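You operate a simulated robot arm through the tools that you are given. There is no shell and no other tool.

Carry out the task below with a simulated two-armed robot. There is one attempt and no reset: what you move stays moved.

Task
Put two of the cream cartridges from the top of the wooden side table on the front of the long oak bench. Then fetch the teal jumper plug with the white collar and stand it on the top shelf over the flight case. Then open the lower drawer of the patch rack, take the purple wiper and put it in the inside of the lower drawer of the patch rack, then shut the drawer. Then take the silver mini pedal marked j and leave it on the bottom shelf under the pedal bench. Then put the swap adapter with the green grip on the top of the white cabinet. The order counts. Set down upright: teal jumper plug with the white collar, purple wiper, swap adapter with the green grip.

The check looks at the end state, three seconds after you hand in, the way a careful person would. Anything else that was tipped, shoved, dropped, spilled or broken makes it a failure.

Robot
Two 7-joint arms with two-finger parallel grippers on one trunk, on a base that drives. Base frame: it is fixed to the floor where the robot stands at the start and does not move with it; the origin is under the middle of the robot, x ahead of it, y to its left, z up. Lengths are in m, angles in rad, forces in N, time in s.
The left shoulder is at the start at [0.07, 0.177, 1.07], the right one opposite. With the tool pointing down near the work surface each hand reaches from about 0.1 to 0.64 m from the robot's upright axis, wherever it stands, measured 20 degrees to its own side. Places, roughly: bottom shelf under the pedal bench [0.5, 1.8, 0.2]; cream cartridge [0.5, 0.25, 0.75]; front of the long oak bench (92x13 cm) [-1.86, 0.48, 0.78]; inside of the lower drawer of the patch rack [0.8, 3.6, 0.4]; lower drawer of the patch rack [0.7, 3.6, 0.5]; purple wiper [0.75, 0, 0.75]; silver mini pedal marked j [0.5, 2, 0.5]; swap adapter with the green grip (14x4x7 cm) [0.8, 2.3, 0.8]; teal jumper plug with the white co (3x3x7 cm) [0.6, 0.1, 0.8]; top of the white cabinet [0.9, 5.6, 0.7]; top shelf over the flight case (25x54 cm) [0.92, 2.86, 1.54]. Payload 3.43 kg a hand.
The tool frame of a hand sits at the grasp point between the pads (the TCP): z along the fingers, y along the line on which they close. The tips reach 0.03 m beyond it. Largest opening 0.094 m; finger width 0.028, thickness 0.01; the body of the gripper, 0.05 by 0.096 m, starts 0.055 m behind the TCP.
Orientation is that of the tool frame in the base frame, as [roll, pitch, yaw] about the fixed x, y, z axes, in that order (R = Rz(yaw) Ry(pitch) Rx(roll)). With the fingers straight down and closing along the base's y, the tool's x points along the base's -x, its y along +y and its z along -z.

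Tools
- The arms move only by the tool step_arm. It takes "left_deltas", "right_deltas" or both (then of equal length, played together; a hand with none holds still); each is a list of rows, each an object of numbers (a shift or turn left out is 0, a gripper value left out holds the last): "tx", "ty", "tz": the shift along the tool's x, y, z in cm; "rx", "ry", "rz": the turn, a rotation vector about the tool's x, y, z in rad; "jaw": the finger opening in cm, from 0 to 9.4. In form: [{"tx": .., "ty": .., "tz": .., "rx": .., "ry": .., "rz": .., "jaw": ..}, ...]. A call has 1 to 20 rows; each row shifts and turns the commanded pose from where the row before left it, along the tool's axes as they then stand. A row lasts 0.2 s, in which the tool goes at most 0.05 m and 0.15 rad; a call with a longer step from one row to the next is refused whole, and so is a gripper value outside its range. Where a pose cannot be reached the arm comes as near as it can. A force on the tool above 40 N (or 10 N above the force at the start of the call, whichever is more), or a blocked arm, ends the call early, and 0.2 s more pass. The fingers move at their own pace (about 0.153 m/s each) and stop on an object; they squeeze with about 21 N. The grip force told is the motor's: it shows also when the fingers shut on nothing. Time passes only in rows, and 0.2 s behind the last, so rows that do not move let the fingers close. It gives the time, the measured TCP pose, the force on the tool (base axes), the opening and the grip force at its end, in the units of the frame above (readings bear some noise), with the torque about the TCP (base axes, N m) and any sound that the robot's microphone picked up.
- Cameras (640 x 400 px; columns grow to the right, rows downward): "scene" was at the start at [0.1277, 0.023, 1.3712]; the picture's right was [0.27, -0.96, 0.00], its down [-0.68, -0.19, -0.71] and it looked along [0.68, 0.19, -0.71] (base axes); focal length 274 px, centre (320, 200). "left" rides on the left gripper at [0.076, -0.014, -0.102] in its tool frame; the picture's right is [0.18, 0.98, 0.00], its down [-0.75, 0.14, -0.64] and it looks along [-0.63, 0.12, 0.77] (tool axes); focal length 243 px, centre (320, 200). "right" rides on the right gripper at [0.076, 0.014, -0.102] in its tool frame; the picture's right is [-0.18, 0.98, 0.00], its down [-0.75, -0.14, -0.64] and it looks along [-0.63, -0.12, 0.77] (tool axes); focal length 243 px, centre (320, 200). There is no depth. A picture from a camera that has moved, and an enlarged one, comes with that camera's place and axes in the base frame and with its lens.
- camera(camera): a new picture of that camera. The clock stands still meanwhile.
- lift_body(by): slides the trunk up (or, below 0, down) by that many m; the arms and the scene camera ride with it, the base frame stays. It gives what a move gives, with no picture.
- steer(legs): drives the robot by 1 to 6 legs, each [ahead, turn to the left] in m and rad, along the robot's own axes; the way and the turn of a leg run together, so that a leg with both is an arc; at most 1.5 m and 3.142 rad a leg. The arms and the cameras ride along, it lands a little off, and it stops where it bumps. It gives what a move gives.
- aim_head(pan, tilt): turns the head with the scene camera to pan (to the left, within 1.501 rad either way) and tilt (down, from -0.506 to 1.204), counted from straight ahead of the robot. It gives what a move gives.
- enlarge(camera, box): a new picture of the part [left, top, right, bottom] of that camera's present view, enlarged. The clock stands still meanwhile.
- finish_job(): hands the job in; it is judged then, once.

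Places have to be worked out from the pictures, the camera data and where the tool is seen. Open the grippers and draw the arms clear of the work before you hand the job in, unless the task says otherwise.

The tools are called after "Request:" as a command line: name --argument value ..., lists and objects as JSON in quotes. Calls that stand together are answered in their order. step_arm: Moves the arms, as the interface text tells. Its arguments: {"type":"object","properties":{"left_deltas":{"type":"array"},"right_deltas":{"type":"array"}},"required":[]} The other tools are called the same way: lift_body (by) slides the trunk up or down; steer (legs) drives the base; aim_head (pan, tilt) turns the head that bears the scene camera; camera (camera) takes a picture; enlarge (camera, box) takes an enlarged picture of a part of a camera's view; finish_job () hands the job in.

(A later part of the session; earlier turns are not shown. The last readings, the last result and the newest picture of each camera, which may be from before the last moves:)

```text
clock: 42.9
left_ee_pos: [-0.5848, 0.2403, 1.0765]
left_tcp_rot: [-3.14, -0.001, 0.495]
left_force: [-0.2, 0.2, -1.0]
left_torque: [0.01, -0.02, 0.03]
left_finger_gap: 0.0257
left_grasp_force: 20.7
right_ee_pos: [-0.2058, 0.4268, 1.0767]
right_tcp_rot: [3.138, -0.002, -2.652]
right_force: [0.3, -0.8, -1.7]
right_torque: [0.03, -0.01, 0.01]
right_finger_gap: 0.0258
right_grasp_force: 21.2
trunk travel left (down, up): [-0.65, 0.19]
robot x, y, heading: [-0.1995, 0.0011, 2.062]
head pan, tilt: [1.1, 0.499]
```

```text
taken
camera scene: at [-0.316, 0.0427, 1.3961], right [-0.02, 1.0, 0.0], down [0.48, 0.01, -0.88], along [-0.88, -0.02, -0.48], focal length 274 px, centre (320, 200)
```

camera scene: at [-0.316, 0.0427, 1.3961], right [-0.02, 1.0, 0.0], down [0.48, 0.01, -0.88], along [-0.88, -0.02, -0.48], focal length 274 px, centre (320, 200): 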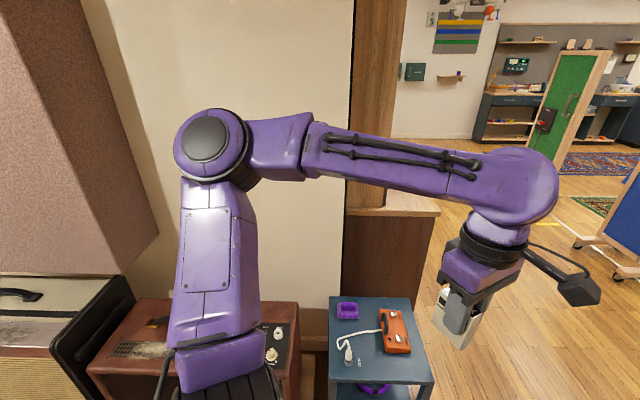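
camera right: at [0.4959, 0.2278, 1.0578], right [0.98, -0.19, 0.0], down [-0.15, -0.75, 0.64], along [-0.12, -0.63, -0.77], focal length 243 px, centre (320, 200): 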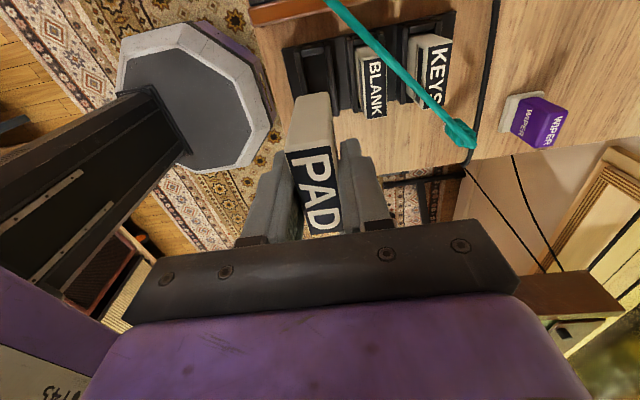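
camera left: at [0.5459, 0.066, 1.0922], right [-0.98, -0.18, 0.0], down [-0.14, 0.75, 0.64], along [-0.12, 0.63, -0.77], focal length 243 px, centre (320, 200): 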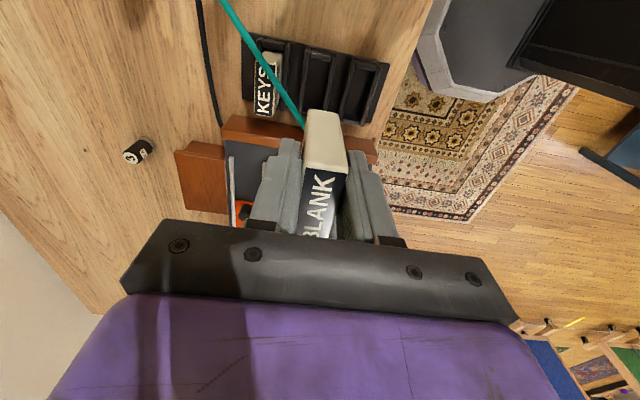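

A partition wall stands ahead, and a small blue side table at about x −0.93…−0.68, y 0.06…0.31 is in the way; the oak top runs away from me along x from about −1.4, its front edge facing +y. I drive past the blue table on the open floor and look again.

Request:
steer --legs '[[0.75, 0.0], [0.0, 0.69]]'

Request:
aim_head --pan 0.35 --tilt 0.5

Request:
camera --camera "scene"

Request:
aim_head --pan -0.1 --tilt 0.5

Request:
camera --camera "scene"

```text
clock: 48.8
left_ee_pos: [-1.0089, 0.6094, 1.0786]
left_tcp_rot: [-3.141, 0.001, 1.186]
left_force: [0.1, 0.4, -0.6]
left_torque: [0.06, -0.01, -0.01]
left_finger_gap: 0.0257
left_grasp_force: 21.0
right_ee_pos: [-0.8348, 0.9949, 1.0773]
right_tcp_rot: [3.138, -0.002, -1.963]
right_force: [0.2, -0.2, -1.0]
right_torque: [0.02, 0.0, 0.04]
right_finger_gap: 0.0257
right_grasp_force: 20.4
trunk travel left (down, up): [-0.65, 0.19]
robot x, y, heading: [-0.5612, 0.6647, 2.758]
head pan, tilt: [1.1, 0.499]
```

```text
clock: 49.9
left_ee_pos: [-1.0079, 0.6092, 1.0779]
left_tcp_rot: [-3.14, -0.001, 1.185]
left_force: [0.0, -0.3, -1.5]
left_torque: [0.04, 0.03, 0.0]
left_finger_gap: 0.0258
left_grasp_force: 21.2
right_ee_pos: [-0.8351, 0.9931, 1.0774]
right_tcp_rot: [3.139, -0.002, -1.964]
right_force: [0.9, 0.0, 0.1]
right_torque: [0.01, -0.04, 0.06]
right_finger_gap: 0.0257
right_grasp_force: 21.5
trunk travel left (down, up): [-0.65, 0.19]
robot x, y, heading: [-0.5583, 0.6682, 2.754]
head pan, tilt: [0.351, 0.499]
```

```text
taken
camera scene: at [-0.698, 0.6896, 1.3961], right [0.03, 1.0, 0.0], down [0.48, -0.02, -0.88], along [-0.88, 0.03, -0.48], focal length 274 px, centre (320, 200)
```

scene: 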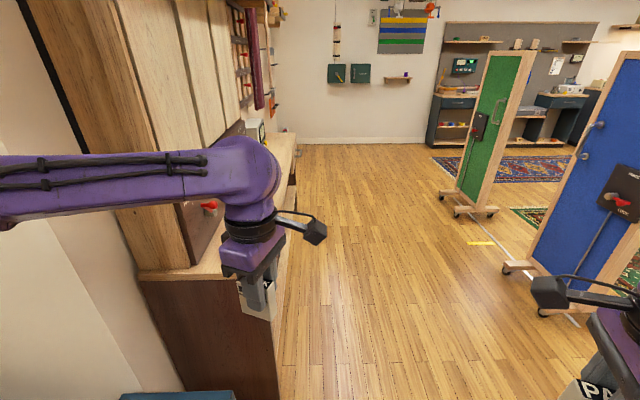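

```text
clock: 50.8
left_ee_pos: [-1.0087, 0.6089, 1.078]
left_tcp_rot: [-3.142, 0.001, 1.185]
left_force: [0.5, -0.7, -1.1]
left_torque: [0.0, -0.01, 0.02]
left_finger_gap: 0.0258
left_grasp_force: 20.6
right_ee_pos: [-0.8349, 0.9941, 1.0773]
right_tcp_rot: [3.139, -0.001, -1.963]
right_force: [0.2, 0.1, -0.7]
right_torque: [0.0, 0.0, -0.01]
right_finger_gap: 0.0259
right_grasp_force: 20.8
trunk travel left (down, up): [-0.65, 0.19]
robot x, y, heading: [-0.5594, 0.6666, 2.762]
head pan, tilt: [-0.099, 0.499]
```

```text
taken
camera scene: at [-0.6876, 0.7289, 1.3961], right [0.47, 0.88, 0.0], down [0.42, -0.22, -0.88], along [-0.78, 0.41, -0.48], focal length 274 px, centre (320, 200)
```

scene: 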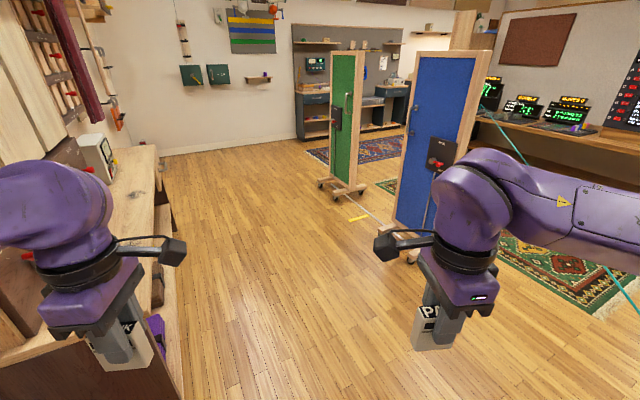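

The bench front runs along x with open floor beside it. I drive alongside and turn to face it (heading −π/2).

Request:
steer --legs '[[0.0, 0.06], [1.25, 0.0], [0.0, 1.89]]'

Request:
aim_head --pan 0.0 --tilt 0.8

Request:
camera --camera "scene"

```text
clock: 62.0
left_ee_pos: [-1.5492, 0.6732, 1.0774]
left_tcp_rot: [-3.141, 0.001, 3.063]
left_force: [-0.2, -0.1, -1.1]
left_torque: [-0.03, 0.0, -0.02]
left_finger_gap: 0.0256
left_grasp_force: 20.2
right_ee_pos: [-1.9694, 0.7219, 1.0768]
right_tcp_rot: [3.138, -0.002, -0.087]
right_force: [0.6, 0.2, -0.7]
right_torque: [-0.01, 0.01, 0.0]
right_finger_gap: 0.0258
right_grasp_force: 21.1
trunk travel left (down, up): [-0.65, 0.19]
robot x, y, heading: [-1.742, 1.0831, -1.652]
head pan, tilt: [-0.099, 0.499]
```

```text
clock: 62.8
left_ee_pos: [-1.5485, 0.672, 1.0776]
left_tcp_rot: [-3.141, 0.003, 3.064]
left_force: [-0.9, -0.5, -0.3]
left_torque: [0.03, 0.02, 0.0]
left_finger_gap: 0.0259
left_grasp_force: 21.7
right_ee_pos: [-1.9693, 0.7218, 1.0774]
right_tcp_rot: [3.138, -0.002, -0.086]
right_force: [0.2, -0.1, -0.7]
right_torque: [0.01, 0.01, -0.01]
right_finger_gap: 0.0259
right_grasp_force: 20.5
trunk travel left (down, up): [-0.65, 0.19]
robot x, y, heading: [-1.7388, 1.0872, -1.648]
head pan, tilt: [0.0, 0.799]
```

```text
taken
camera scene: at [-1.7517, 0.9534, 1.3702], right [-1.0, 0.08, 0.0], down [0.06, 0.71, -0.7], along [-0.06, -0.7, -0.72], focal length 274 px, centre (320, 200)
```

scene: 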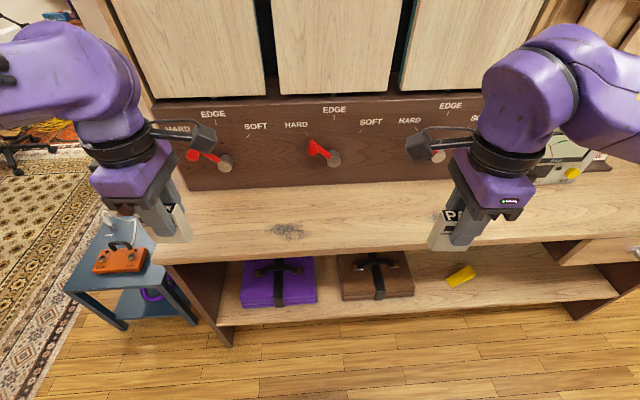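

The bench front is empty apart from a mark near x −1.69; its front edge comes out at y 0.56. I square up to it and close the distance by 8 cm.

Request:
steer --legs '[[0.0, 0.075], [0.08, 0.0]]'

Request:
camera --camera "scene"

Request:
enlarge --camera "scene" --box '[160, 160, 480, 320]'

Request:
camera --camera "left"

Request:
camera --camera "right"

```text
clock: 64.3
left_ee_pos: [-1.5194, 0.609, 1.078]
left_tcp_rot: [-3.141, 0.0, 3.14]
left_force: [-0.6, 0.1, -0.8]
left_torque: [0.0, -0.01, 0.01]
left_finger_gap: 0.0255
left_grasp_force: 21.1
right_ee_pos: [-1.9398, 0.6259, 1.0769]
right_tcp_rot: [3.138, -0.002, -0.008]
right_force: [0.0, 0.7, -0.9]
right_torque: [0.06, 0.02, 0.03]
right_finger_gap: 0.026
right_grasp_force: 21.2
trunk travel left (down, up): [-0.65, 0.19]
robot x, y, heading: [-1.742, 1.0029, -1.574]
head pan, tilt: [0.0, 0.799]
```

```text
taken
camera scene: at [-1.7414, 0.8724, 1.3701], right [-1.0, 0.0, 0.0], down [0.0, 0.72, -0.7], along [0.0, -0.7, -0.72], focal length 274 px, centre (320, 200)
```

scene: 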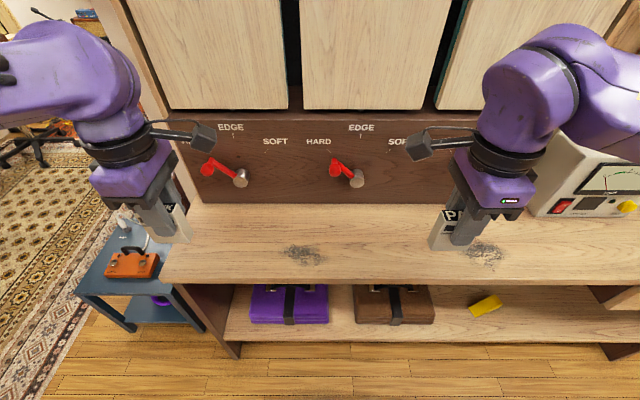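

```text
2.00 times, centred on (320, 240) of scene
camera zoom: at [-1.7414, 0.8724, 1.3701], right [-1.0, 0.0, 0.0], down [0.0, 0.72, -0.7], along [0.0, -0.7, -0.72], focal length 547 px, centre (320, 120)
```

zoom: 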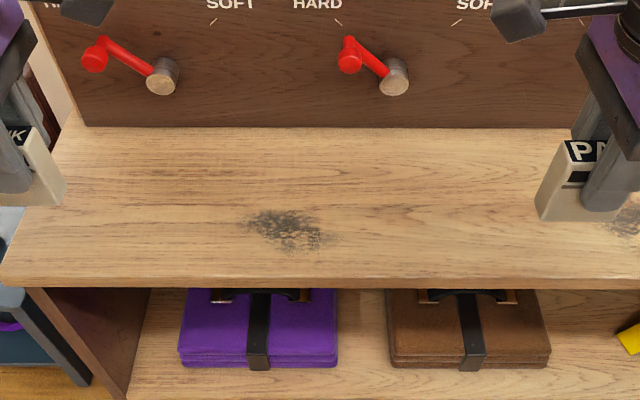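

```text
taken
camera left: at [-1.5953, 0.5948, 1.181], right [-0.18, 0.98, 0.0], down [0.75, 0.14, 0.64], along [0.63, 0.12, -0.77], focal length 243 px, centre (320, 200)
```

left: 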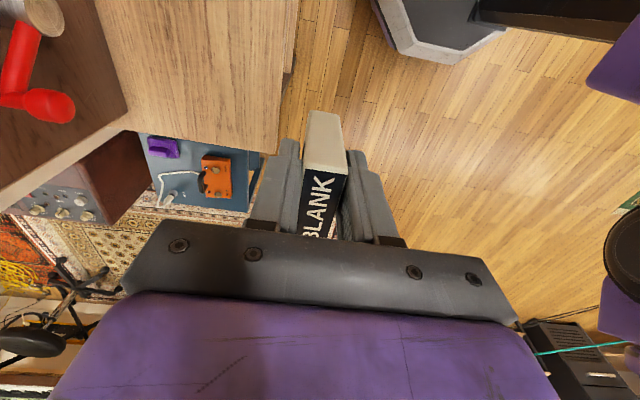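

```text
taken
camera right: at [-1.8646, 0.6105, 1.1792], right [-0.19, -0.98, 0.0], down [-0.75, 0.15, 0.64], along [-0.63, 0.12, -0.77], focal length 243 px, centre (320, 200)
```

right: 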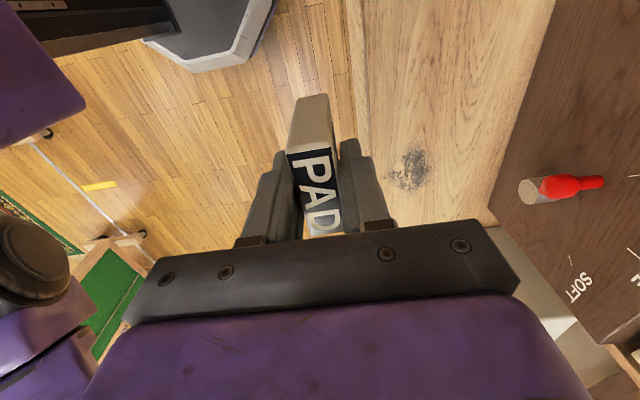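

Two dark marks sit on the strip at about (−1.70, 0.49) and (−2.17, 0.48); I will set the cartridges clear of them, BLANK near x −1.52 and PAD near x −1.94, at y ≈ 0.505. I bring both hands over and lower to just above the top.

Request:
step_arm --left_deltas '[{"ty": -2.6}, {"ty": -2.6}, {"ty": -2.6}, {"ty": -2.6}, {"tz": 4}, {"tz": 4}, {"tz": 4}, {"tz": 4}, {}]' --right_deltas '[{"ty": 3}, {"ty": 3}, {"ty": 3}, {"ty": 3}, {"tz": 4}, {"tz": 4}, {"tz": 4}, {"tz": 4}, {}]'

Request:
camera --camera "left"

Request:
camera --camera "right"

Request:
camera --camera "scene"

```text
clock: 66.3
left_ee_pos: [-1.5185, 0.5011, 0.9164]
left_tcp_rot: [-3.14, 0.002, 3.138]
left_force: [0.4, 0.2, 0.2]
left_torque: [0.0, 0.01, -0.03]
left_finger_gap: 0.0261
left_grasp_force: 20.8
right_ee_pos: [-1.9408, 0.5026, 0.916]
right_tcp_rot: [3.135, -0.002, -0.008]
right_force: [1.0, 0.4, -1.2]
right_torque: [-0.01, 0.01, 0.02]
right_finger_gap: 0.0256
right_grasp_force: 21.2
trunk travel left (down, up): [-0.65, 0.19]
robot x, y, heading: [-1.7438, 1.0051, -1.575]
head pan, tilt: [0.0, 0.799]
```

```text
taken
camera left: at [-1.595, 0.4885, 1.0192], right [-0.18, 0.98, 0.0], down [0.75, 0.14, 0.64], along [0.63, 0.11, -0.77], focal length 243 px, centre (320, 200)
```

left: 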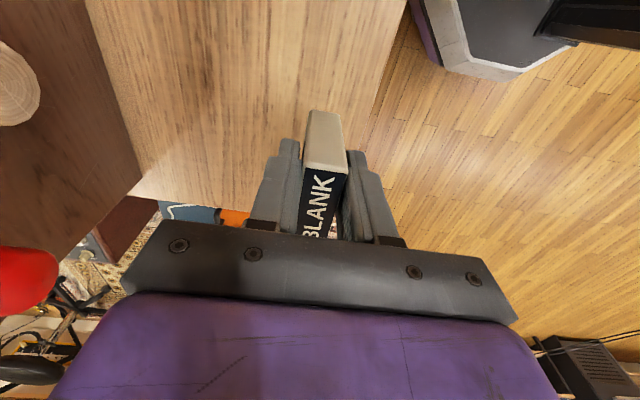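

```text
taken
camera right: at [-1.8657, 0.4885, 1.0178], right [-0.19, -0.98, 0.0], down [-0.75, 0.15, 0.64], along [-0.63, 0.12, -0.77], focal length 243 px, centre (320, 200)
```

right: 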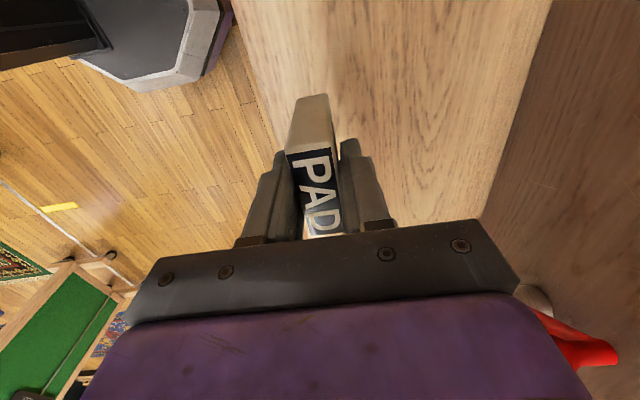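

```text
taken
camera scene: at [-1.7417, 0.8738, 1.3702], right [-1.0, 0.0, 0.0], down [0.0, 0.72, -0.7], along [0.0, -0.7, -0.72], focal length 274 px, centre (320, 200)
```

scene: 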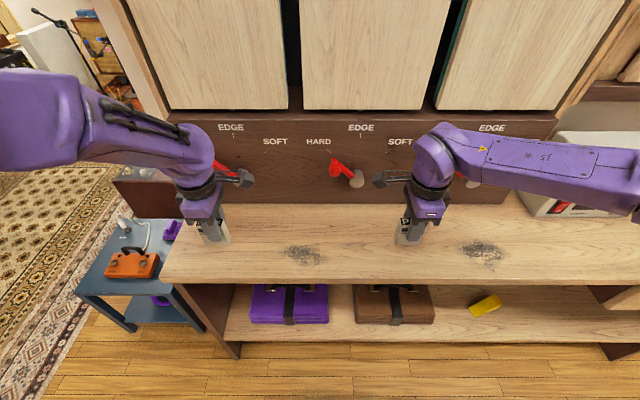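

The left wrist looks near the left red lever. I enlarge to check the clearance before lowering.

Request:
enlarge --camera "scene" --box '[140, 110, 300, 270]'

Request:
enlarge --camera "right" --box '[480, 240, 640, 400]'

```text
2.50 times, centred on (220, 190) of scene
camera zoom: at [-1.7417, 0.8738, 1.3702], right [-1.0, 0.0, 0.0], down [0.0, 0.72, -0.7], along [0.0, -0.7, -0.72], focal length 684 px, centre (570, 225)
```

zoom: 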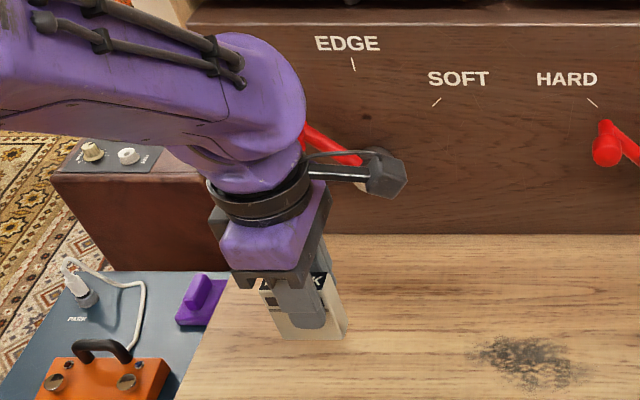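

```text
2.50 times, centred on (560, 320) of right
camera zoom: at [-1.8657, 0.4885, 1.0178], right [-0.19, -0.98, 0.0], down [-0.75, 0.15, 0.64], along [-0.63, 0.12, -0.77], focal length 606 px, centre (-280, -100)
```

zoom: 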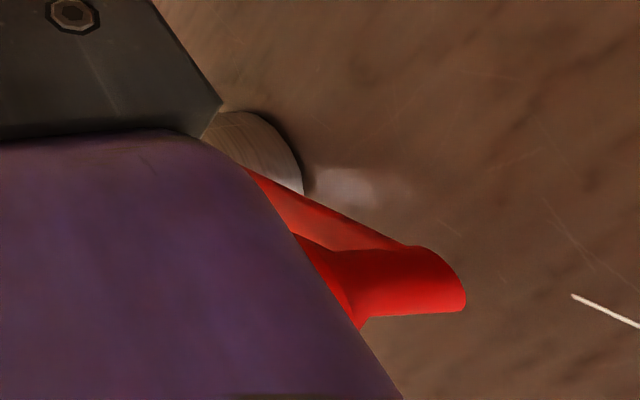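

The left wrist overlaps the left lever in view, so I shift both hands sideways into the gaps between levers: BLANK to x ≈ −1.60, PAD to x ≈ −1.91, and 1 cm toward the front.

Request:
step_arm --left_deltas '[{"ty": 1.0}, {"tx": 2}, {"tx": 2}, {"tx": 2}, {"tx": 2}, {}]' --right_deltas '[{"ty": -1.0}, {"tx": 1.6}, {"tx": 1.5}, {}, {}, {}]'

Request:
camera --camera "scene"

Request:
camera --camera "left"

Request:
camera --camera "right"

```text
clock: 67.7
left_ee_pos: [-1.598, 0.5152, 0.9174]
left_tcp_rot: [-3.139, 0.0, 3.139]
left_force: [0.8, 0.6, -1.6]
left_torque: [-0.01, 0.0, 0.01]
left_finger_gap: 0.026
left_grasp_force: 20.8
right_ee_pos: [-1.9101, 0.5121, 0.918]
right_tcp_rot: [3.138, -0.003, -0.009]
right_force: [0.4, -0.2, 0.1]
right_torque: [0.01, 0.02, 0.0]
right_finger_gap: 0.0256
right_grasp_force: 21.6
trunk travel left (down, up): [-0.65, 0.19]
robot x, y, heading: [-1.7386, 1.0021, -1.579]
head pan, tilt: [0.0, 0.799]
```

```text
taken
camera scene: at [-1.7415, 0.8729, 1.3701], right [-1.0, 0.0, 0.0], down [0.0, 0.72, -0.7], along [0.0, -0.7, -0.72], focal length 274 px, centre (320, 200)
```

scene: 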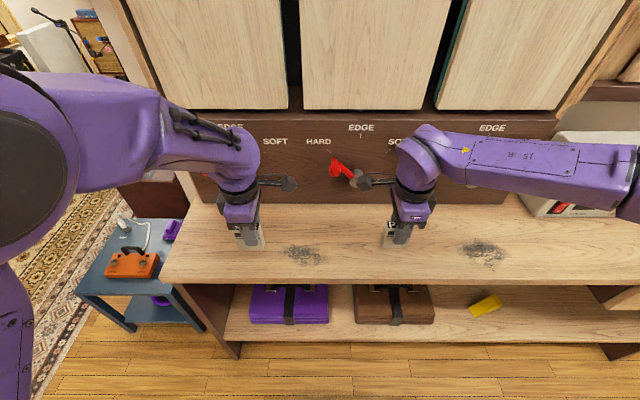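

```text
taken
camera left: at [-1.6751, 0.501, 1.0209], right [-0.18, 0.98, 0.0], down [0.75, 0.14, 0.64], along [0.63, 0.12, -0.77], focal length 243 px, centre (320, 200)
```

left: 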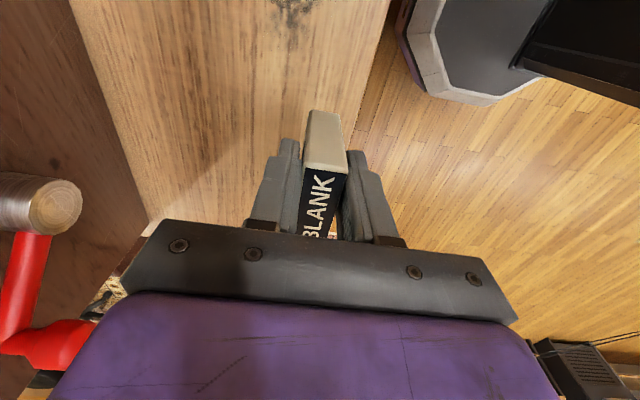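

```text
taken
camera right: at [-1.8351, 0.4969, 1.019], right [-0.19, -0.98, 0.0], down [-0.75, 0.15, 0.64], along [-0.63, 0.12, -0.77], focal length 243 px, centre (320, 200)
```

right: 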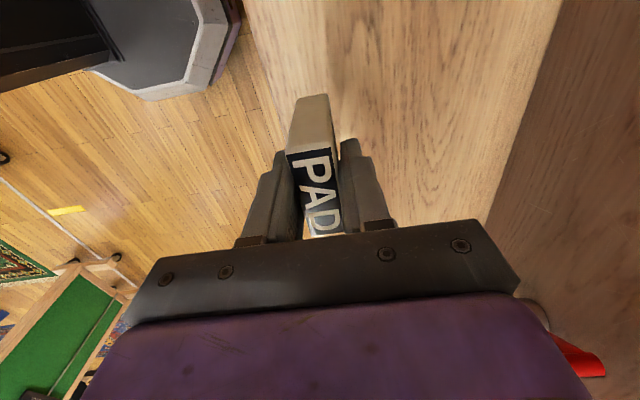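

The lever heads triangulate to y ≈ 0.34, well behind the hands, so it is clear. I lower both hands to just above contact.

Request:
step_arm --left_deltas '[{"tz": 2}, {"tz": 2}, {"tz": 1}, {}]' --right_deltas '[{"tz": 2}, {"tz": 2}, {"tz": 1}, {}]'

Request:
enlarge --camera "scene" --box '[200, 180, 440, 300]'

Request:
camera --camera "left"

```text
clock: 68.7
left_ee_pos: [-1.5991, 0.5157, 0.8681]
left_tcp_rot: [3.141, 0.004, 3.138]
left_force: [-0.2, -0.4, -1.4]
left_torque: [0.01, 0.03, 0.01]
left_finger_gap: 0.0257
left_grasp_force: 20.8
right_ee_pos: [-1.9122, 0.5144, 0.8667]
right_tcp_rot: [3.138, -0.001, -0.009]
right_force: [0.0, -0.2, -1.1]
right_torque: [-0.02, -0.02, -0.03]
right_finger_gap: 0.026
right_grasp_force: 21.0
trunk travel left (down, up): [-0.65, 0.19]
robot x, y, heading: [-1.7398, 1.0045, -1.573]
head pan, tilt: [0.0, 0.799]
```

```text
2.67 times, centred on (320, 240) of scene
camera zoom: at [-1.7421, 0.8728, 1.3701], right [-1.0, 0.0, 0.0], down [0.0, 0.72, -0.7], along [0.0, -0.7, -0.72], focal length 729 px, centre (320, 93)
```

zoom: 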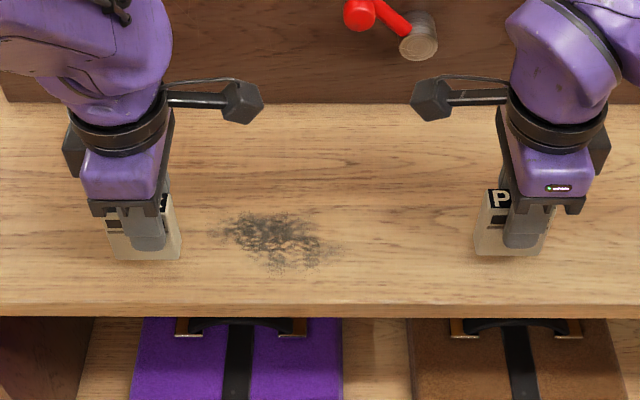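

```text
taken
camera left: at [-1.6761, 0.5024, 0.9716], right [-0.18, 0.98, 0.0], down [0.75, 0.14, 0.64], along [0.63, 0.12, -0.77], focal length 243 px, centre (320, 200)
```

left: 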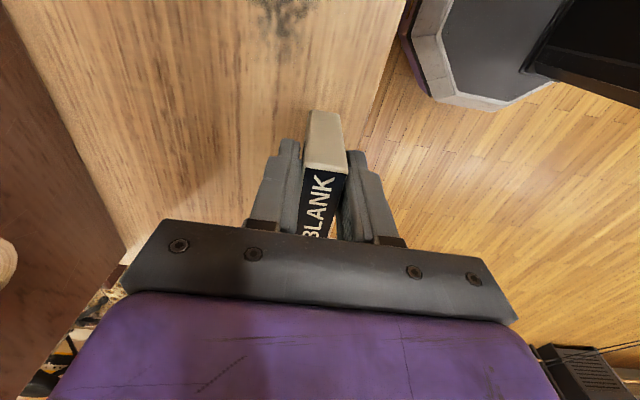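

Cartridge bottoms are near z 0.802, about 2 cm above the top. I lower in small steps watching the force.

Request:
step_arm --left_deltas '[{"tz": 0.5}, {"tz": 0.5}, {"tz": 0.3}, {}]' --right_deltas '[{"tz": 0.5}, {"tz": 0.5}, {"tz": 0.3}, {}]'

Request:
step_arm --left_deltas '[{"tz": 0.3}, {"tz": 0.3}, {}]' --right_deltas '[{"tz": 0.3}, {"tz": 0.3}, {}]'

```text
clock: 69.7
left_ee_pos: [-1.6003, 0.5154, 0.8545]
left_tcp_rot: [-3.14, 0.002, 3.137]
left_force: [-0.5, 0.1, -0.5]
left_torque: [-0.03, 0.06, -0.03]
left_finger_gap: 0.0257
left_grasp_force: 21.0
right_ee_pos: [-1.9121, 0.5148, 0.8553]
right_tcp_rot: [3.136, -0.002, -0.008]
right_force: [-0.1, -1.2, -0.9]
right_torque: [0.01, -0.01, 0.01]
right_finger_gap: 0.0258
right_grasp_force: 21.0
trunk travel left (down, up): [-0.65, 0.19]
robot x, y, heading: [-1.7404, 1.0018, -1.573]
head pan, tilt: [0.0, 0.799]
```

```text
clock: 70.5
left_ee_pos: [-1.5992, 0.5152, 0.8495]
left_tcp_rot: [-3.141, 0.001, 3.137]
left_force: [0.4, -0.2, -0.5]
left_torque: [0.0, 0.0, 0.01]
left_finger_gap: 0.0256
left_grasp_force: 21.3
right_ee_pos: [-1.9106, 0.5145, 0.8486]
right_tcp_rot: [3.137, -0.002, -0.008]
right_force: [-0.2, 0.4, -0.4]
right_torque: [0.01, 0.01, 0.0]
right_finger_gap: 0.0257
right_grasp_force: 20.7
trunk travel left (down, up): [-0.65, 0.19]
robot x, y, heading: [-1.7412, 1.0037, -1.575]
head pan, tilt: [0.0, 0.799]
```

No contact yet at TCP z 0.849. I go on down in 3 mm steps.

Request:
step_arm --left_deltas '[{"tz": 0.3}, {}]' --right_deltas '[{"tz": 0.3}, {}]'

Request:
step_arm --left_deltas '[{"tz": 0.3}, {}]' --right_deltas '[{"tz": 0.3}, {}]'

```text
clock: 71.1
left_ee_pos: [-1.5992, 0.5146, 0.8454]
left_tcp_rot: [3.141, 0.002, 3.138]
left_force: [-1.0, -0.2, 0.1]
left_torque: [-0.02, 0.01, -0.02]
left_finger_gap: 0.0261
left_grasp_force: 21.2
right_ee_pos: [-1.9113, 0.5137, 0.8453]
right_tcp_rot: [3.138, -0.002, -0.008]
right_force: [-0.5, 0.2, -0.8]
right_torque: [-0.01, 0.02, 0.0]
right_finger_gap: 0.0258
right_grasp_force: 20.6
trunk travel left (down, up): [-0.65, 0.19]
robot x, y, heading: [-1.7414, 1.0029, -1.571]
head pan, tilt: [0.0, 0.799]
```

```text
clock: 71.7
left_ee_pos: [-1.598, 0.5156, 0.8444]
left_tcp_rot: [-3.138, 0.002, 3.138]
left_force: [-1.4, 0.0, 9.7]
left_torque: [-0.04, -0.38, -0.04]
left_finger_gap: 0.0255
left_grasp_force: 21.5
right_ee_pos: [-1.9109, 0.5153, 0.8418]
right_tcp_rot: [3.136, -0.002, -0.006]
right_force: [0.1, 0.2, -0.9]
right_torque: [0.03, -0.02, 0.01]
right_finger_gap: 0.026
right_grasp_force: 21.3
trunk travel left (down, up): [-0.65, 0.19]
robot x, y, heading: [-1.7421, 1.0027, -1.577]
head pan, tilt: [0.0, 0.799]
```

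The left cartridge touches (9.7 N up at TCP z 0.844). I hold the left and lower the right a little more.

Request:
step_arm --right_deltas '[{"tz": 0.2}, {}]'

Request:
step_arm --right_deltas '[{"tz": 0.1}, {}]'

```text
clock: 72.3
left_ee_pos: [-1.5992, 0.5163, 0.8437]
left_tcp_rot: [-3.138, 0.001, 3.139]
left_force: [-1.4, -2.3, 6.7]
left_torque: [-0.08, -0.14, -0.08]
left_finger_gap: 0.0261
left_grasp_force: 21.0
right_ee_pos: [-1.9095, 0.5153, 0.8428]
right_tcp_rot: [3.133, -0.003, -0.01]
right_force: [-2.1, -0.7, 17.3]
right_torque: [0.04, 0.13, 0.0]
right_finger_gap: 0.026
right_grasp_force: 21.2
trunk travel left (down, up): [-0.65, 0.19]
robot x, y, heading: [-1.7392, 1.002, -1.573]
head pan, tilt: [0.0, 0.799]
```

```text
clock: 72.9
left_ee_pos: [-1.6001, 0.5173, 0.8442]
left_tcp_rot: [-3.139, 0.004, 3.137]
left_force: [-2.7, -1.4, 8.7]
left_torque: [0.03, -0.1, -0.03]
left_finger_gap: 0.0258
left_grasp_force: 20.8
right_ee_pos: [-1.9088, 0.516, 0.8397]
right_tcp_rot: [3.135, -0.004, -0.01]
right_force: [-0.5, -3.7, 17.2]
right_torque: [-0.04, -0.02, -0.02]
right_finger_gap: 0.0257
right_grasp_force: 20.8
trunk travel left (down, up): [-0.65, 0.19]
robot x, y, heading: [-1.7408, 1.0027, -1.579]
head pan, tilt: [0.0, 0.799]
```

Both cartridges stand on the top. I open both grippers and rise straight up.

Request:
step_arm --left_deltas '[{"jaw": 2.8}, {"jaw": 3.2}, {"jaw": 4.2}, {"jaw": 5.0}, {}, {"tz": -1}, {"tz": -2}, {"tz": -3}, {"tz": -3}, {"tz": -3}, {}]' --right_deltas '[{"jaw": 2.8, "tz": -0.1}, {"jaw": 3.2}, {"jaw": 4.2}, {"jaw": 5.0}, {}, {"tz": -1}, {"tz": -2}, {"tz": -3}, {"tz": -3}, {"tz": -3}, {}]'

Request:
camera --camera "scene"

Request:
camera --camera "left"

Request:
camera --camera "right"

```text
clock: 75.3
left_ee_pos: [-1.599, 0.5124, 0.9621]
left_tcp_rot: [-3.14, 0.002, 3.138]
left_force: [-0.2, -0.3, -0.6]
left_torque: [0.03, 0.0, -0.04]
left_finger_gap: 0.0502
left_grasp_force: 0.1
right_ee_pos: [-1.9122, 0.5119, 0.9607]
right_tcp_rot: [3.137, -0.002, -0.008]
right_force: [-0.4, -0.7, 0.4]
right_torque: [0.01, 0.04, -0.01]
right_finger_gap: 0.0498
right_grasp_force: 0.1
trunk travel left (down, up): [-0.65, 0.19]
robot x, y, heading: [-1.7425, 1.0035, -1.577]
head pan, tilt: [0.0, 0.799]
```

```text
taken
camera scene: at [-1.7422, 0.8721, 1.37], right [-1.0, 0.0, 0.0], down [0.0, 0.72, -0.7], along [0.0, -0.7, -0.72], focal length 274 px, centre (320, 200)
```

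scene: 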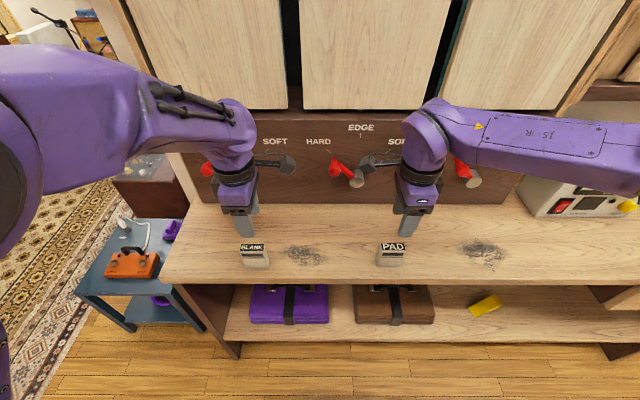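

```text
taken
camera left: at [-1.6773, 0.5008, 1.0656], right [-0.18, 0.98, 0.0], down [0.75, 0.14, 0.64], along [0.63, 0.12, -0.77], focal length 243 px, centre (320, 200)
```

left: 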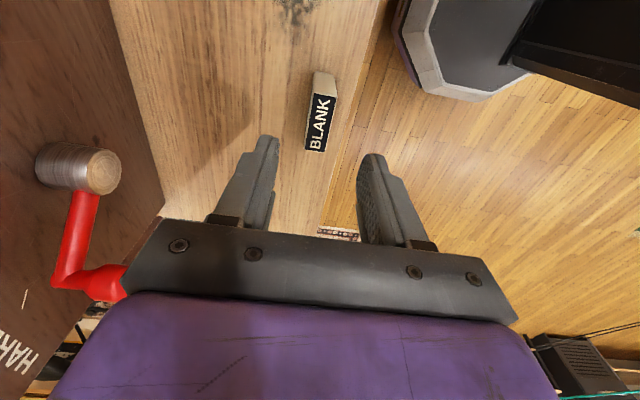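

```text
taken
camera right: at [-1.8351, 0.4984, 1.0626], right [-0.19, -0.98, 0.0], down [-0.75, 0.15, 0.64], along [-0.63, 0.12, -0.77], focal length 243 px, centre (320, 200)
```

right: 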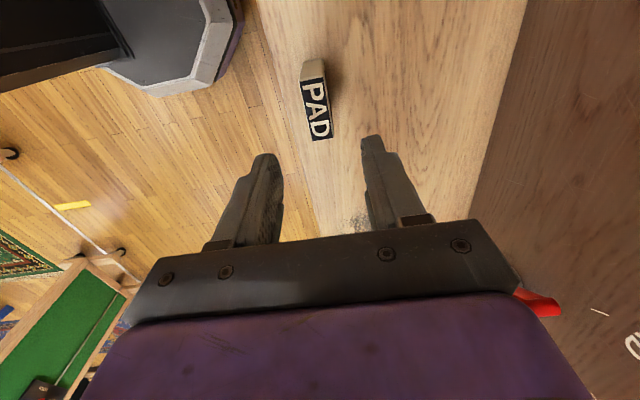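

Both cartridges stand upright on the bench front, clear of the marks. I draw the hands back and up, then drive back toward the side table.

Request:
step_arm --left_deltas '[{"tz": -3}, {"tz": -3}, {"tz": -3, "ty": 2}, {"ty": 3}, {"ty": 3}, {"ty": 3}, {}]' --right_deltas '[{"tz": -3}, {"tz": -3}, {"tz": -3, "ty": -2}, {"ty": -3}, {"ty": -3}, {"ty": -3}, {}]'

Request:
steer --legs '[[0.0, 1.3], [1.2, 0.0]]'

Request:
aim_head --pan -0.4 --tilt 0.6

Request:
camera --camera "scene"

```text
clock: 76.9
left_ee_pos: [-1.5977, 0.625, 1.0526]
left_tcp_rot: [-3.141, 0.002, 3.137]
left_force: [-1.2, 0.1, -0.9]
left_torque: [0.03, 0.01, -0.02]
left_finger_gap: 0.05
left_grasp_force: 0.0
right_ee_pos: [-1.9107, 0.6216, 1.0496]
right_tcp_rot: [3.139, -0.005, -0.01]
right_force: [-0.2, -0.7, -0.8]
right_torque: [-0.03, -0.01, 0.03]
right_finger_gap: 0.05
right_grasp_force: 0.1
trunk travel left (down, up): [-0.65, 0.19]
robot x, y, heading: [-1.7414, 1.0019, -1.574]
head pan, tilt: [0.0, 0.799]
```

```text
clock: 86.0
left_ee_pos: [-0.2269, 0.7307, 1.0535]
left_tcp_rot: [-3.14, 0.0, -1.851]
left_force: [0.5, -0.2, 0.1]
left_torque: [0.04, -0.01, 0.02]
left_finger_gap: 0.05
left_grasp_force: 0.0
right_ee_pos: [-0.3082, 0.4289, 1.0502]
right_tcp_rot: [3.139, 0.0, 1.286]
right_force: [0.7, -0.6, -0.6]
right_torque: [-0.01, 0.0, -0.03]
right_finger_gap: 0.0498
right_grasp_force: 0.1
trunk travel left (down, up): [-0.65, 0.19]
robot x, y, heading: [-0.6274, 0.6921, -0.284]
head pan, tilt: [0.0, 0.799]
```

```text
clock: 86.9
left_ee_pos: [-0.2266, 0.7331, 1.0532]
left_tcp_rot: [-3.14, 0.002, -1.85]
left_force: [-0.9, 0.2, -0.6]
left_torque: [0.02, 0.02, 0.0]
left_finger_gap: 0.0501
left_grasp_force: 0.0
right_ee_pos: [-0.3089, 0.4288, 1.0504]
right_tcp_rot: [3.139, -0.001, 1.285]
right_force: [0.1, 0.2, -0.1]
right_torque: [-0.01, 0.02, -0.01]
right_finger_gap: 0.0501
right_grasp_force: 0.0
trunk travel left (down, up): [-0.65, 0.19]
robot x, y, heading: [-0.6261, 0.6946, -0.278]
head pan, tilt: [-0.4, 0.6]
```

```text
taken
camera scene: at [-0.512, 0.6277, 1.387], right [-0.63, -0.78, 0.0], down [-0.44, 0.35, -0.82], along [0.64, -0.52, -0.57], focal length 274 px, centre (320, 200)
```

scene: 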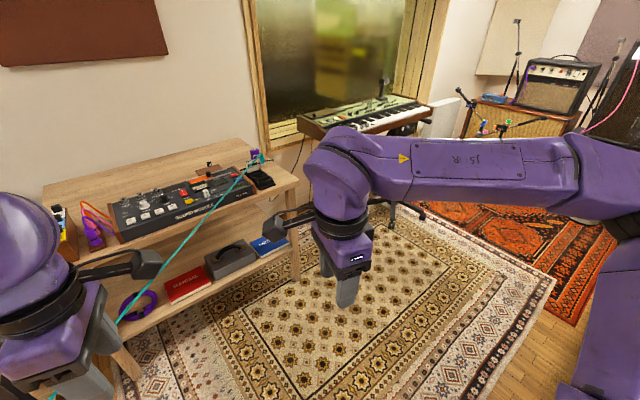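

The path back must keep off the blue side table's corner, so I go ahead a little first, then diagonally to the starting spot and face the table.

Request:
steer --legs '[[0.25, 0.0], [0.0, -0.8], [0.71, 0.0], [0.0, 1.08]]'

Request:
aim_head --pan 0.1 --tilt 0.85

Request:
camera --camera "scene"

```text
clock: 97.2
left_ee_pos: [0.3269, 0.1625, 1.0538]
left_tcp_rot: [3.142, 0.0, -1.511]
left_force: [-0.4, -0.9, 0.4]
left_torque: [0.05, -0.01, 0.02]
left_finger_gap: 0.0502
left_grasp_force: 0.1
right_ee_pos: [0.3506, -0.1491, 1.0503]
right_tcp_rot: [3.137, -0.001, 1.623]
right_force: [0.7, 0.0, 0.5]
right_torque: [-0.03, -0.02, -0.02]
right_finger_gap: 0.05
right_grasp_force: 0.1
trunk travel left (down, up): [-0.65, 0.19]
robot x, y, heading: [-0.0414, -0.0033, 0.06]
head pan, tilt: [-0.4, 0.6]
```

```text
clock: 98.1
left_ee_pos: [0.3261, 0.1624, 1.0528]
left_tcp_rot: [-3.141, 0.003, -1.509]
left_force: [-0.2, 0.1, -0.5]
left_torque: [-0.03, -0.01, 0.0]
left_finger_gap: 0.0498
left_grasp_force: 0.0
right_ee_pos: [0.3512, -0.1506, 1.05]
right_tcp_rot: [3.137, -0.001, 1.626]
right_force: [0.0, 0.1, -0.1]
right_torque: [-0.01, -0.02, 0.02]
right_finger_gap: 0.05
right_grasp_force: 0.0
trunk travel left (down, up): [-0.65, 0.19]
robot x, y, heading: [-0.0362, -0.0002, 0.056]
head pan, tilt: [0.099, 0.85]
```

```text
taken
camera scene: at [0.0867, 0.0115, 1.3661], right [0.16, -0.99, 0.0], down [-0.74, -0.12, -0.66], along [0.65, 0.1, -0.75], focal length 274 px, centre (320, 200)
```

scene: 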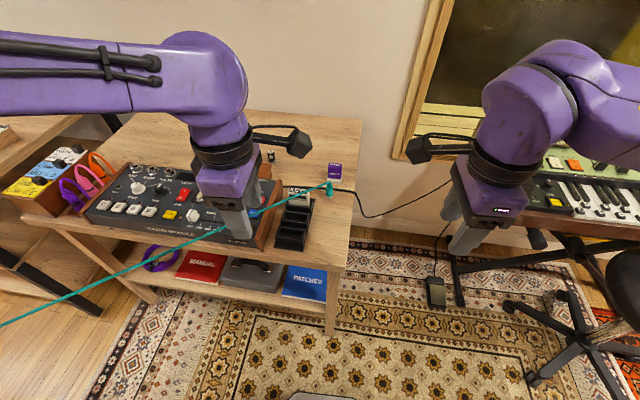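

I square up, move a bit closer, and while nothing is held I test whether a hand pointing down can reach the shelf height (about 1.6 m) with the trunk up.

Request:
steer --legs '[[0.0, -0.058], [0.11, 0.0]]'

Request:
lift_body --by 0.18

Request:
step_arm --right_deltas '[{"tz": -4}, {"tz": -4}, {"tz": -4}, {"tz": -4}, {"tz": -4}, {"tz": -4}, {"tz": -4}, {"tz": -4}, {"tz": -4, "ty": 2}, {"tz": -2, "ty": 3}, {"ty": 3}, {"ty": 3}, {"ty": 3}, {}]'

```text
clock: 99.7
left_ee_pos: [0.4417, 0.141, 1.0528]
left_tcp_rot: [-3.139, 0.002, -1.567]
left_force: [-0.6, -0.4, 0.4]
left_torque: [-0.02, 0.04, 0.02]
left_finger_gap: 0.0499
left_grasp_force: 0.0
right_ee_pos: [0.4475, -0.1716, 1.0511]
right_tcp_rot: [3.14, -0.004, 1.57]
right_force: [-0.7, -0.4, 0.4]
right_torque: [0.0, 0.02, 0.02]
right_finger_gap: 0.05
right_grasp_force: 0.1
trunk travel left (down, up): [-0.65, 0.19]
robot x, y, heading: [0.0717, -0.0059, 0.005]
head pan, tilt: [0.099, 0.85]
```

```text
clock: 101.7
left_ee_pos: [0.4432, 0.1419, 1.2321]
left_tcp_rot: [3.141, 0.002, -1.567]
left_force: [0.4, 0.3, 0.0]
left_torque: [0.0, 0.01, 0.0]
left_finger_gap: 0.0501
left_grasp_force: 0.1
right_ee_pos: [0.4477, -0.171, 1.2305]
right_tcp_rot: [3.138, -0.001, 1.57]
right_force: [0.7, -0.1, -0.2]
right_torque: [0.01, 0.02, 0.0]
right_finger_gap: 0.05
right_grasp_force: 0.1
trunk travel left (down, up): [-0.83, 0.01]
robot x, y, heading: [0.0657, -0.0061, 0.003]
head pan, tilt: [0.099, 0.85]
```

```text
clock: 104.7
left_ee_pos: [0.4414, 0.1418, 1.2342]
left_tcp_rot: [3.14, 0.0, -1.567]
left_force: [0.9, 0.4, 0.4]
left_torque: [-0.03, -0.02, 0.02]
left_finger_gap: 0.0498
left_grasp_force: 0.1
right_ee_pos: [0.5597, -0.1847, 1.4926]
right_tcp_rot: [3.138, -0.002, 1.57]
right_force: [0.3, 0.3, -0.6]
right_torque: [-0.01, 0.03, -0.02]
right_finger_gap: 0.0499
right_grasp_force: 0.1
right hand out of reach, approached as far as the arm can: row 8, 9, 10, 11, 12, 13
trunk travel left (down, up): [-0.83, 0.01]
robot x, y, heading: [0.0637, -0.003, 0.006]
head pan, tilt: [0.099, 0.85]
```

Pointing straight down tops out near z 1.49, so the plug must be held with a tilted hand. I look toward the shelf from here with the trunk raised.

Request:
aim_head --pan 1.25 --tilt 0.05

Request:
camera --camera "scene"

Request:
enlarge --camera "scene" --box '[240, 100, 400, 300]'

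```text
clock: 106.1
left_ee_pos: [0.441, 0.1402, 1.2322]
left_tcp_rot: [-3.14, 0.003, -1.567]
left_force: [-0.9, 0.6, -0.1]
left_torque: [-0.01, 0.0, 0.0]
left_finger_gap: 0.0499
left_grasp_force: 0.1
right_ee_pos: [0.5591, -0.1847, 1.4921]
right_tcp_rot: [3.138, -0.002, 1.568]
right_force: [0.5, 0.1, -0.2]
right_torque: [-0.03, -0.03, 0.01]
right_finger_gap: 0.0499
right_grasp_force: 0.0
trunk travel left (down, up): [-0.83, 0.01]
robot x, y, heading: [0.0695, -0.0068, 0.004]
head pan, tilt: [1.25, 0.051]
```

```text
taken
camera scene: at [0.1445, 0.0835, 1.6176], right [0.95, -0.31, 0.0], down [-0.02, -0.05, -1.0], along [0.31, 0.95, -0.05], focal length 274 px, centre (320, 200)
```

scene: 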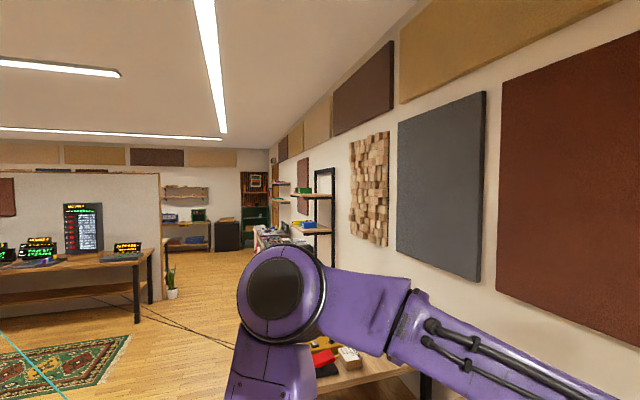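

```text
2.00 times, centred on (320, 200) of scene
camera zoom: at [0.1445, 0.0835, 1.6176], right [0.95, -0.31, 0.0], down [-0.02, -0.05, -1.0], along [0.31, 0.95, -0.05], focal length 547 px, centre (320, 200)
```

zoom: 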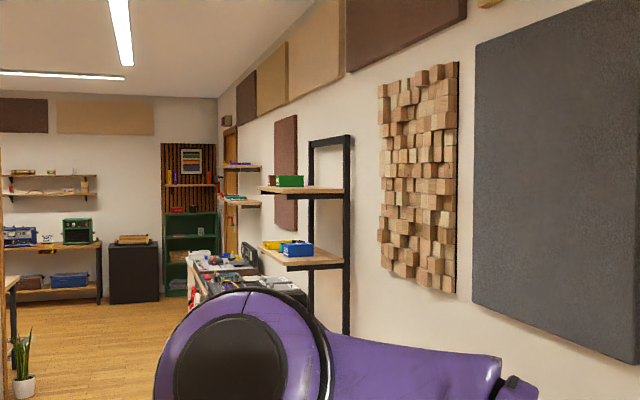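

The top shelf is open toward the room and carries a green box. I turn the right hand to close sideways, tilt it 45° forward and test the shelf height.

Request:
step_arm --right_deltas '[{"rz": -0.1428}, {"rz": -0.1428}, {"rz": -0.1428}, {"rz": -0.1428}, {"rz": -0.1428}, {"rz": -0.1428}, {"rz": -0.1428}, {"rz": -0.1428}, {"rz": -0.1428}, {"rz": -0.1428}, {"rz": -0.1428}, {"ry": -0.131}, {"ry": -0.131}, {"ry": -0.131}, {"ry": -0.131}, {"ry": -0.131}, {"ry": -0.131}, {}]'

Request:
step_arm --right_deltas '[{"tx": -3, "tz": -3}, {"tx": -3, "tz": -3}, {"tx": -3, "tz": -3}, {}]'

```text
clock: 109.9
left_ee_pos: [0.4416, 0.1403, 1.2336]
left_tcp_rot: [-3.141, 0.001, -1.567]
left_force: [-0.2, -0.2, -0.6]
left_torque: [-0.04, 0.01, -0.01]
left_finger_gap: 0.0502
left_grasp_force: 0.1
right_ee_pos: [0.4607, -0.1303, 1.3996]
right_tcp_rot: [3.136, 0.794, 3.042]
right_force: [-0.2, 0.2, 0.6]
right_torque: [-0.01, 0.0, -0.01]
right_finger_gap: 0.05
right_grasp_force: 0.0
right hand out of reach, approached as far as the arm can: row 4, 5, 6, 7, 8, 9, 10, 11
trunk travel left (down, up): [-0.83, 0.01]
robot x, y, heading: [0.0647, -0.0047, 0.003]
head pan, tilt: [1.25, 0.051]
```

```text
clock: 110.9
left_ee_pos: [0.4422, 0.1409, 1.2328]
left_tcp_rot: [3.141, 0.003, -1.568]
left_force: [0.0, 0.2, 0.3]
left_torque: [0.04, 0.0, 0.02]
left_finger_gap: 0.05
left_grasp_force: 0.1
right_ee_pos: [0.4614, -0.1329, 1.5268]
right_tcp_rot: [3.137, 0.79, 3.04]
right_force: [-0.4, -0.8, 0.6]
right_torque: [0.01, -0.04, 0.01]
right_finger_gap: 0.0499
right_grasp_force: 0.1
trunk travel left (down, up): [-0.83, 0.01]
robot x, y, heading: [0.0651, -0.0052, 0.002]
head pan, tilt: [1.25, 0.051]
```

Tilted 45° the hand already stands at z 1.53. I test further up and forward.

Request:
step_arm --right_deltas '[{"tx": -3, "tz": -3}, {"tx": -3, "tz": -3}, {"tx": -2, "tz": 2}, {"tx": -2, "tz": 2}, {"tx": -2, "tz": 2}, {"tx": -2, "tz": 2}, {"tx": -2, "tz": 2}, {}]'

```text
clock: 112.7
left_ee_pos: [0.4425, 0.1402, 1.2332]
left_tcp_rot: [-3.141, 0.001, -1.569]
left_force: [0.2, 1.0, 0.4]
left_torque: [-0.01, -0.02, -0.04]
left_finger_gap: 0.0499
left_grasp_force: 0.1
right_ee_pos: [0.4978, -0.1321, 1.6005]
right_tcp_rot: [3.129, 0.796, 3.03]
right_force: [-0.2, 0.4, -0.1]
right_torque: [0.01, 0.01, 0.05]
right_finger_gap: 0.05
right_grasp_force: 0.0
right hand out of reach, approached as far as the arm can: row 2, 3, 4, 5, 6, 7
trunk travel left (down, up): [-0.83, 0.01]
robot x, y, heading: [0.068, -0.0035, 0.001]
head pan, tilt: [1.25, 0.051]
```

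Forward reach is short at that height. A better grip is the right hand pointing left (+y) with the camera on top: it comes in over the table's free right edge and also suits the shelf. I test that posture.

Request:
step_arm --right_deltas '[{"tx": 2, "tz": 2, "ry": 0.131}, {"tx": 2, "tz": 2, "ry": 0.131}, {"tz": 3, "ry": 0.131}, {"tz": 3, "ry": 0.131}, {"tz": 3, "ry": 0.131}, {"tz": 3, "ry": 0.131}, {"rz": 0.147}, {"rz": 0.147}, {"rz": 0.147}, {"rz": 0.147}, {"rz": 0.147}, {"rz": 0.147}, {"rz": 0.147}, {"rz": 0.147}, {"rz": 0.147}, {"rz": 0.147}, {}]'

Request:
step_arm --right_deltas '[{"ry": 0.14}, {"ry": 0.14}, {"ry": 0.14}, {"ry": 0.14}, {"ry": 0.14}, {"ry": 0.14}, {"ry": 0.14}, {"ry": 0.14}, {"ry": 0.1}, {}]'

```text
clock: 116.3
left_ee_pos: [0.4418, 0.1423, 1.2328]
left_tcp_rot: [3.141, 0.002, -1.567]
left_force: [0.2, -0.3, 0.8]
left_torque: [0.01, -0.01, 0.0]
left_finger_gap: 0.0502
left_grasp_force: 0.1
right_ee_pos: [0.5211, -0.1932, 1.4368]
right_tcp_rot: [2.844, -0.007, 1.546]
right_force: [0.1, 0.6, 0.1]
right_torque: [0.0, 0.01, 0.0]
right_finger_gap: 0.05
right_grasp_force: 0.1
right hand out of reach, approached as far as the arm can: row 1, 2, 3, 4, 5, 6
trunk travel left (down, up): [-0.83, 0.01]
robot x, y, heading: [0.0659, -0.0063, 0.008]
head pan, tilt: [1.25, 0.051]
```

```text
clock: 118.5
left_ee_pos: [0.4416, 0.1424, 1.2338]
left_tcp_rot: [-3.139, 0.003, -1.568]
left_force: [-0.2, 0.3, -0.7]
left_torque: [0.0, -0.01, 0.0]
left_finger_gap: 0.0501
left_grasp_force: 0.2
right_ee_pos: [0.5212, -0.1929, 1.4369]
right_tcp_rot: [2.403, -1.121, 2.235]
right_force: [0.2, -0.1, -0.9]
right_torque: [0.01, -0.01, 0.02]
right_finger_gap: 0.0498
right_grasp_force: 0.1
trunk travel left (down, up): [-0.83, 0.01]
robot x, y, heading: [0.0647, -0.0009, 0.007]
head pan, tilt: [1.25, 0.051]
```

The hand now points left with a leftover twist of 0.3 rad about y; I take that out and then test rising to 1.59 m and reaching forward.

Request:
step_arm --right_deltas '[{"rx": 0.0513, "rz": 0.14}, {"rx": 0.0513, "rz": 0.14}, {}]'

Request:
step_arm --right_deltas '[{"tx": 3.8, "tz": -1.4}, {"tx": 3.8, "tz": -1.4}, {"tx": 3.8, "tz": -1.4}, {"tx": 3.8, "tz": -1.4}, {"ty": 2}, {"ty": 2}, {"ty": 2}, {"ty": 2}, {"ty": 2}, {"ty": 2}, {}]'

```text
clock: 119.3
left_ee_pos: [0.4417, 0.1414, 1.2335]
left_tcp_rot: [-3.138, 0.001, -1.567]
left_force: [-0.3, -0.2, -0.3]
left_torque: [0.02, -0.01, 0.02]
left_finger_gap: 0.0498
left_grasp_force: 0.0
right_ee_pos: [0.5217, -0.1936, 1.4365]
right_tcp_rot: [-3.133, -1.228, 1.539]
right_force: [-0.9, -0.5, 0.0]
right_torque: [-0.01, 0.01, -0.01]
right_finger_gap: 0.05
right_grasp_force: 0.1
trunk travel left (down, up): [-0.83, 0.01]
robot x, y, heading: [0.0624, -0.0041, 0.002]
head pan, tilt: [1.25, 0.051]
```

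```text
clock: 121.7
left_ee_pos: [0.4423, 0.1418, 1.2337]
left_tcp_rot: [-3.139, -0.001, -1.569]
left_force: [-0.3, 0.3, 0.3]
left_torque: [-0.02, 0.01, 0.01]
left_finger_gap: 0.0499
left_grasp_force: 0.0
right_ee_pos: [0.6085, -0.1887, 1.5871]
right_tcp_rot: [-3.136, -1.228, 1.545]
right_force: [0.3, 0.1, 0.2]
right_torque: [0.01, -0.02, -0.01]
right_finger_gap: 0.0501
right_grasp_force: 0.1
right hand out of reach, approached as far as the arm can: row 8, 9, 10
trunk travel left (down, up): [-0.83, 0.01]
robot x, y, heading: [0.0667, -0.0019, 0.005]
head pan, tilt: [1.25, 0.051]
```

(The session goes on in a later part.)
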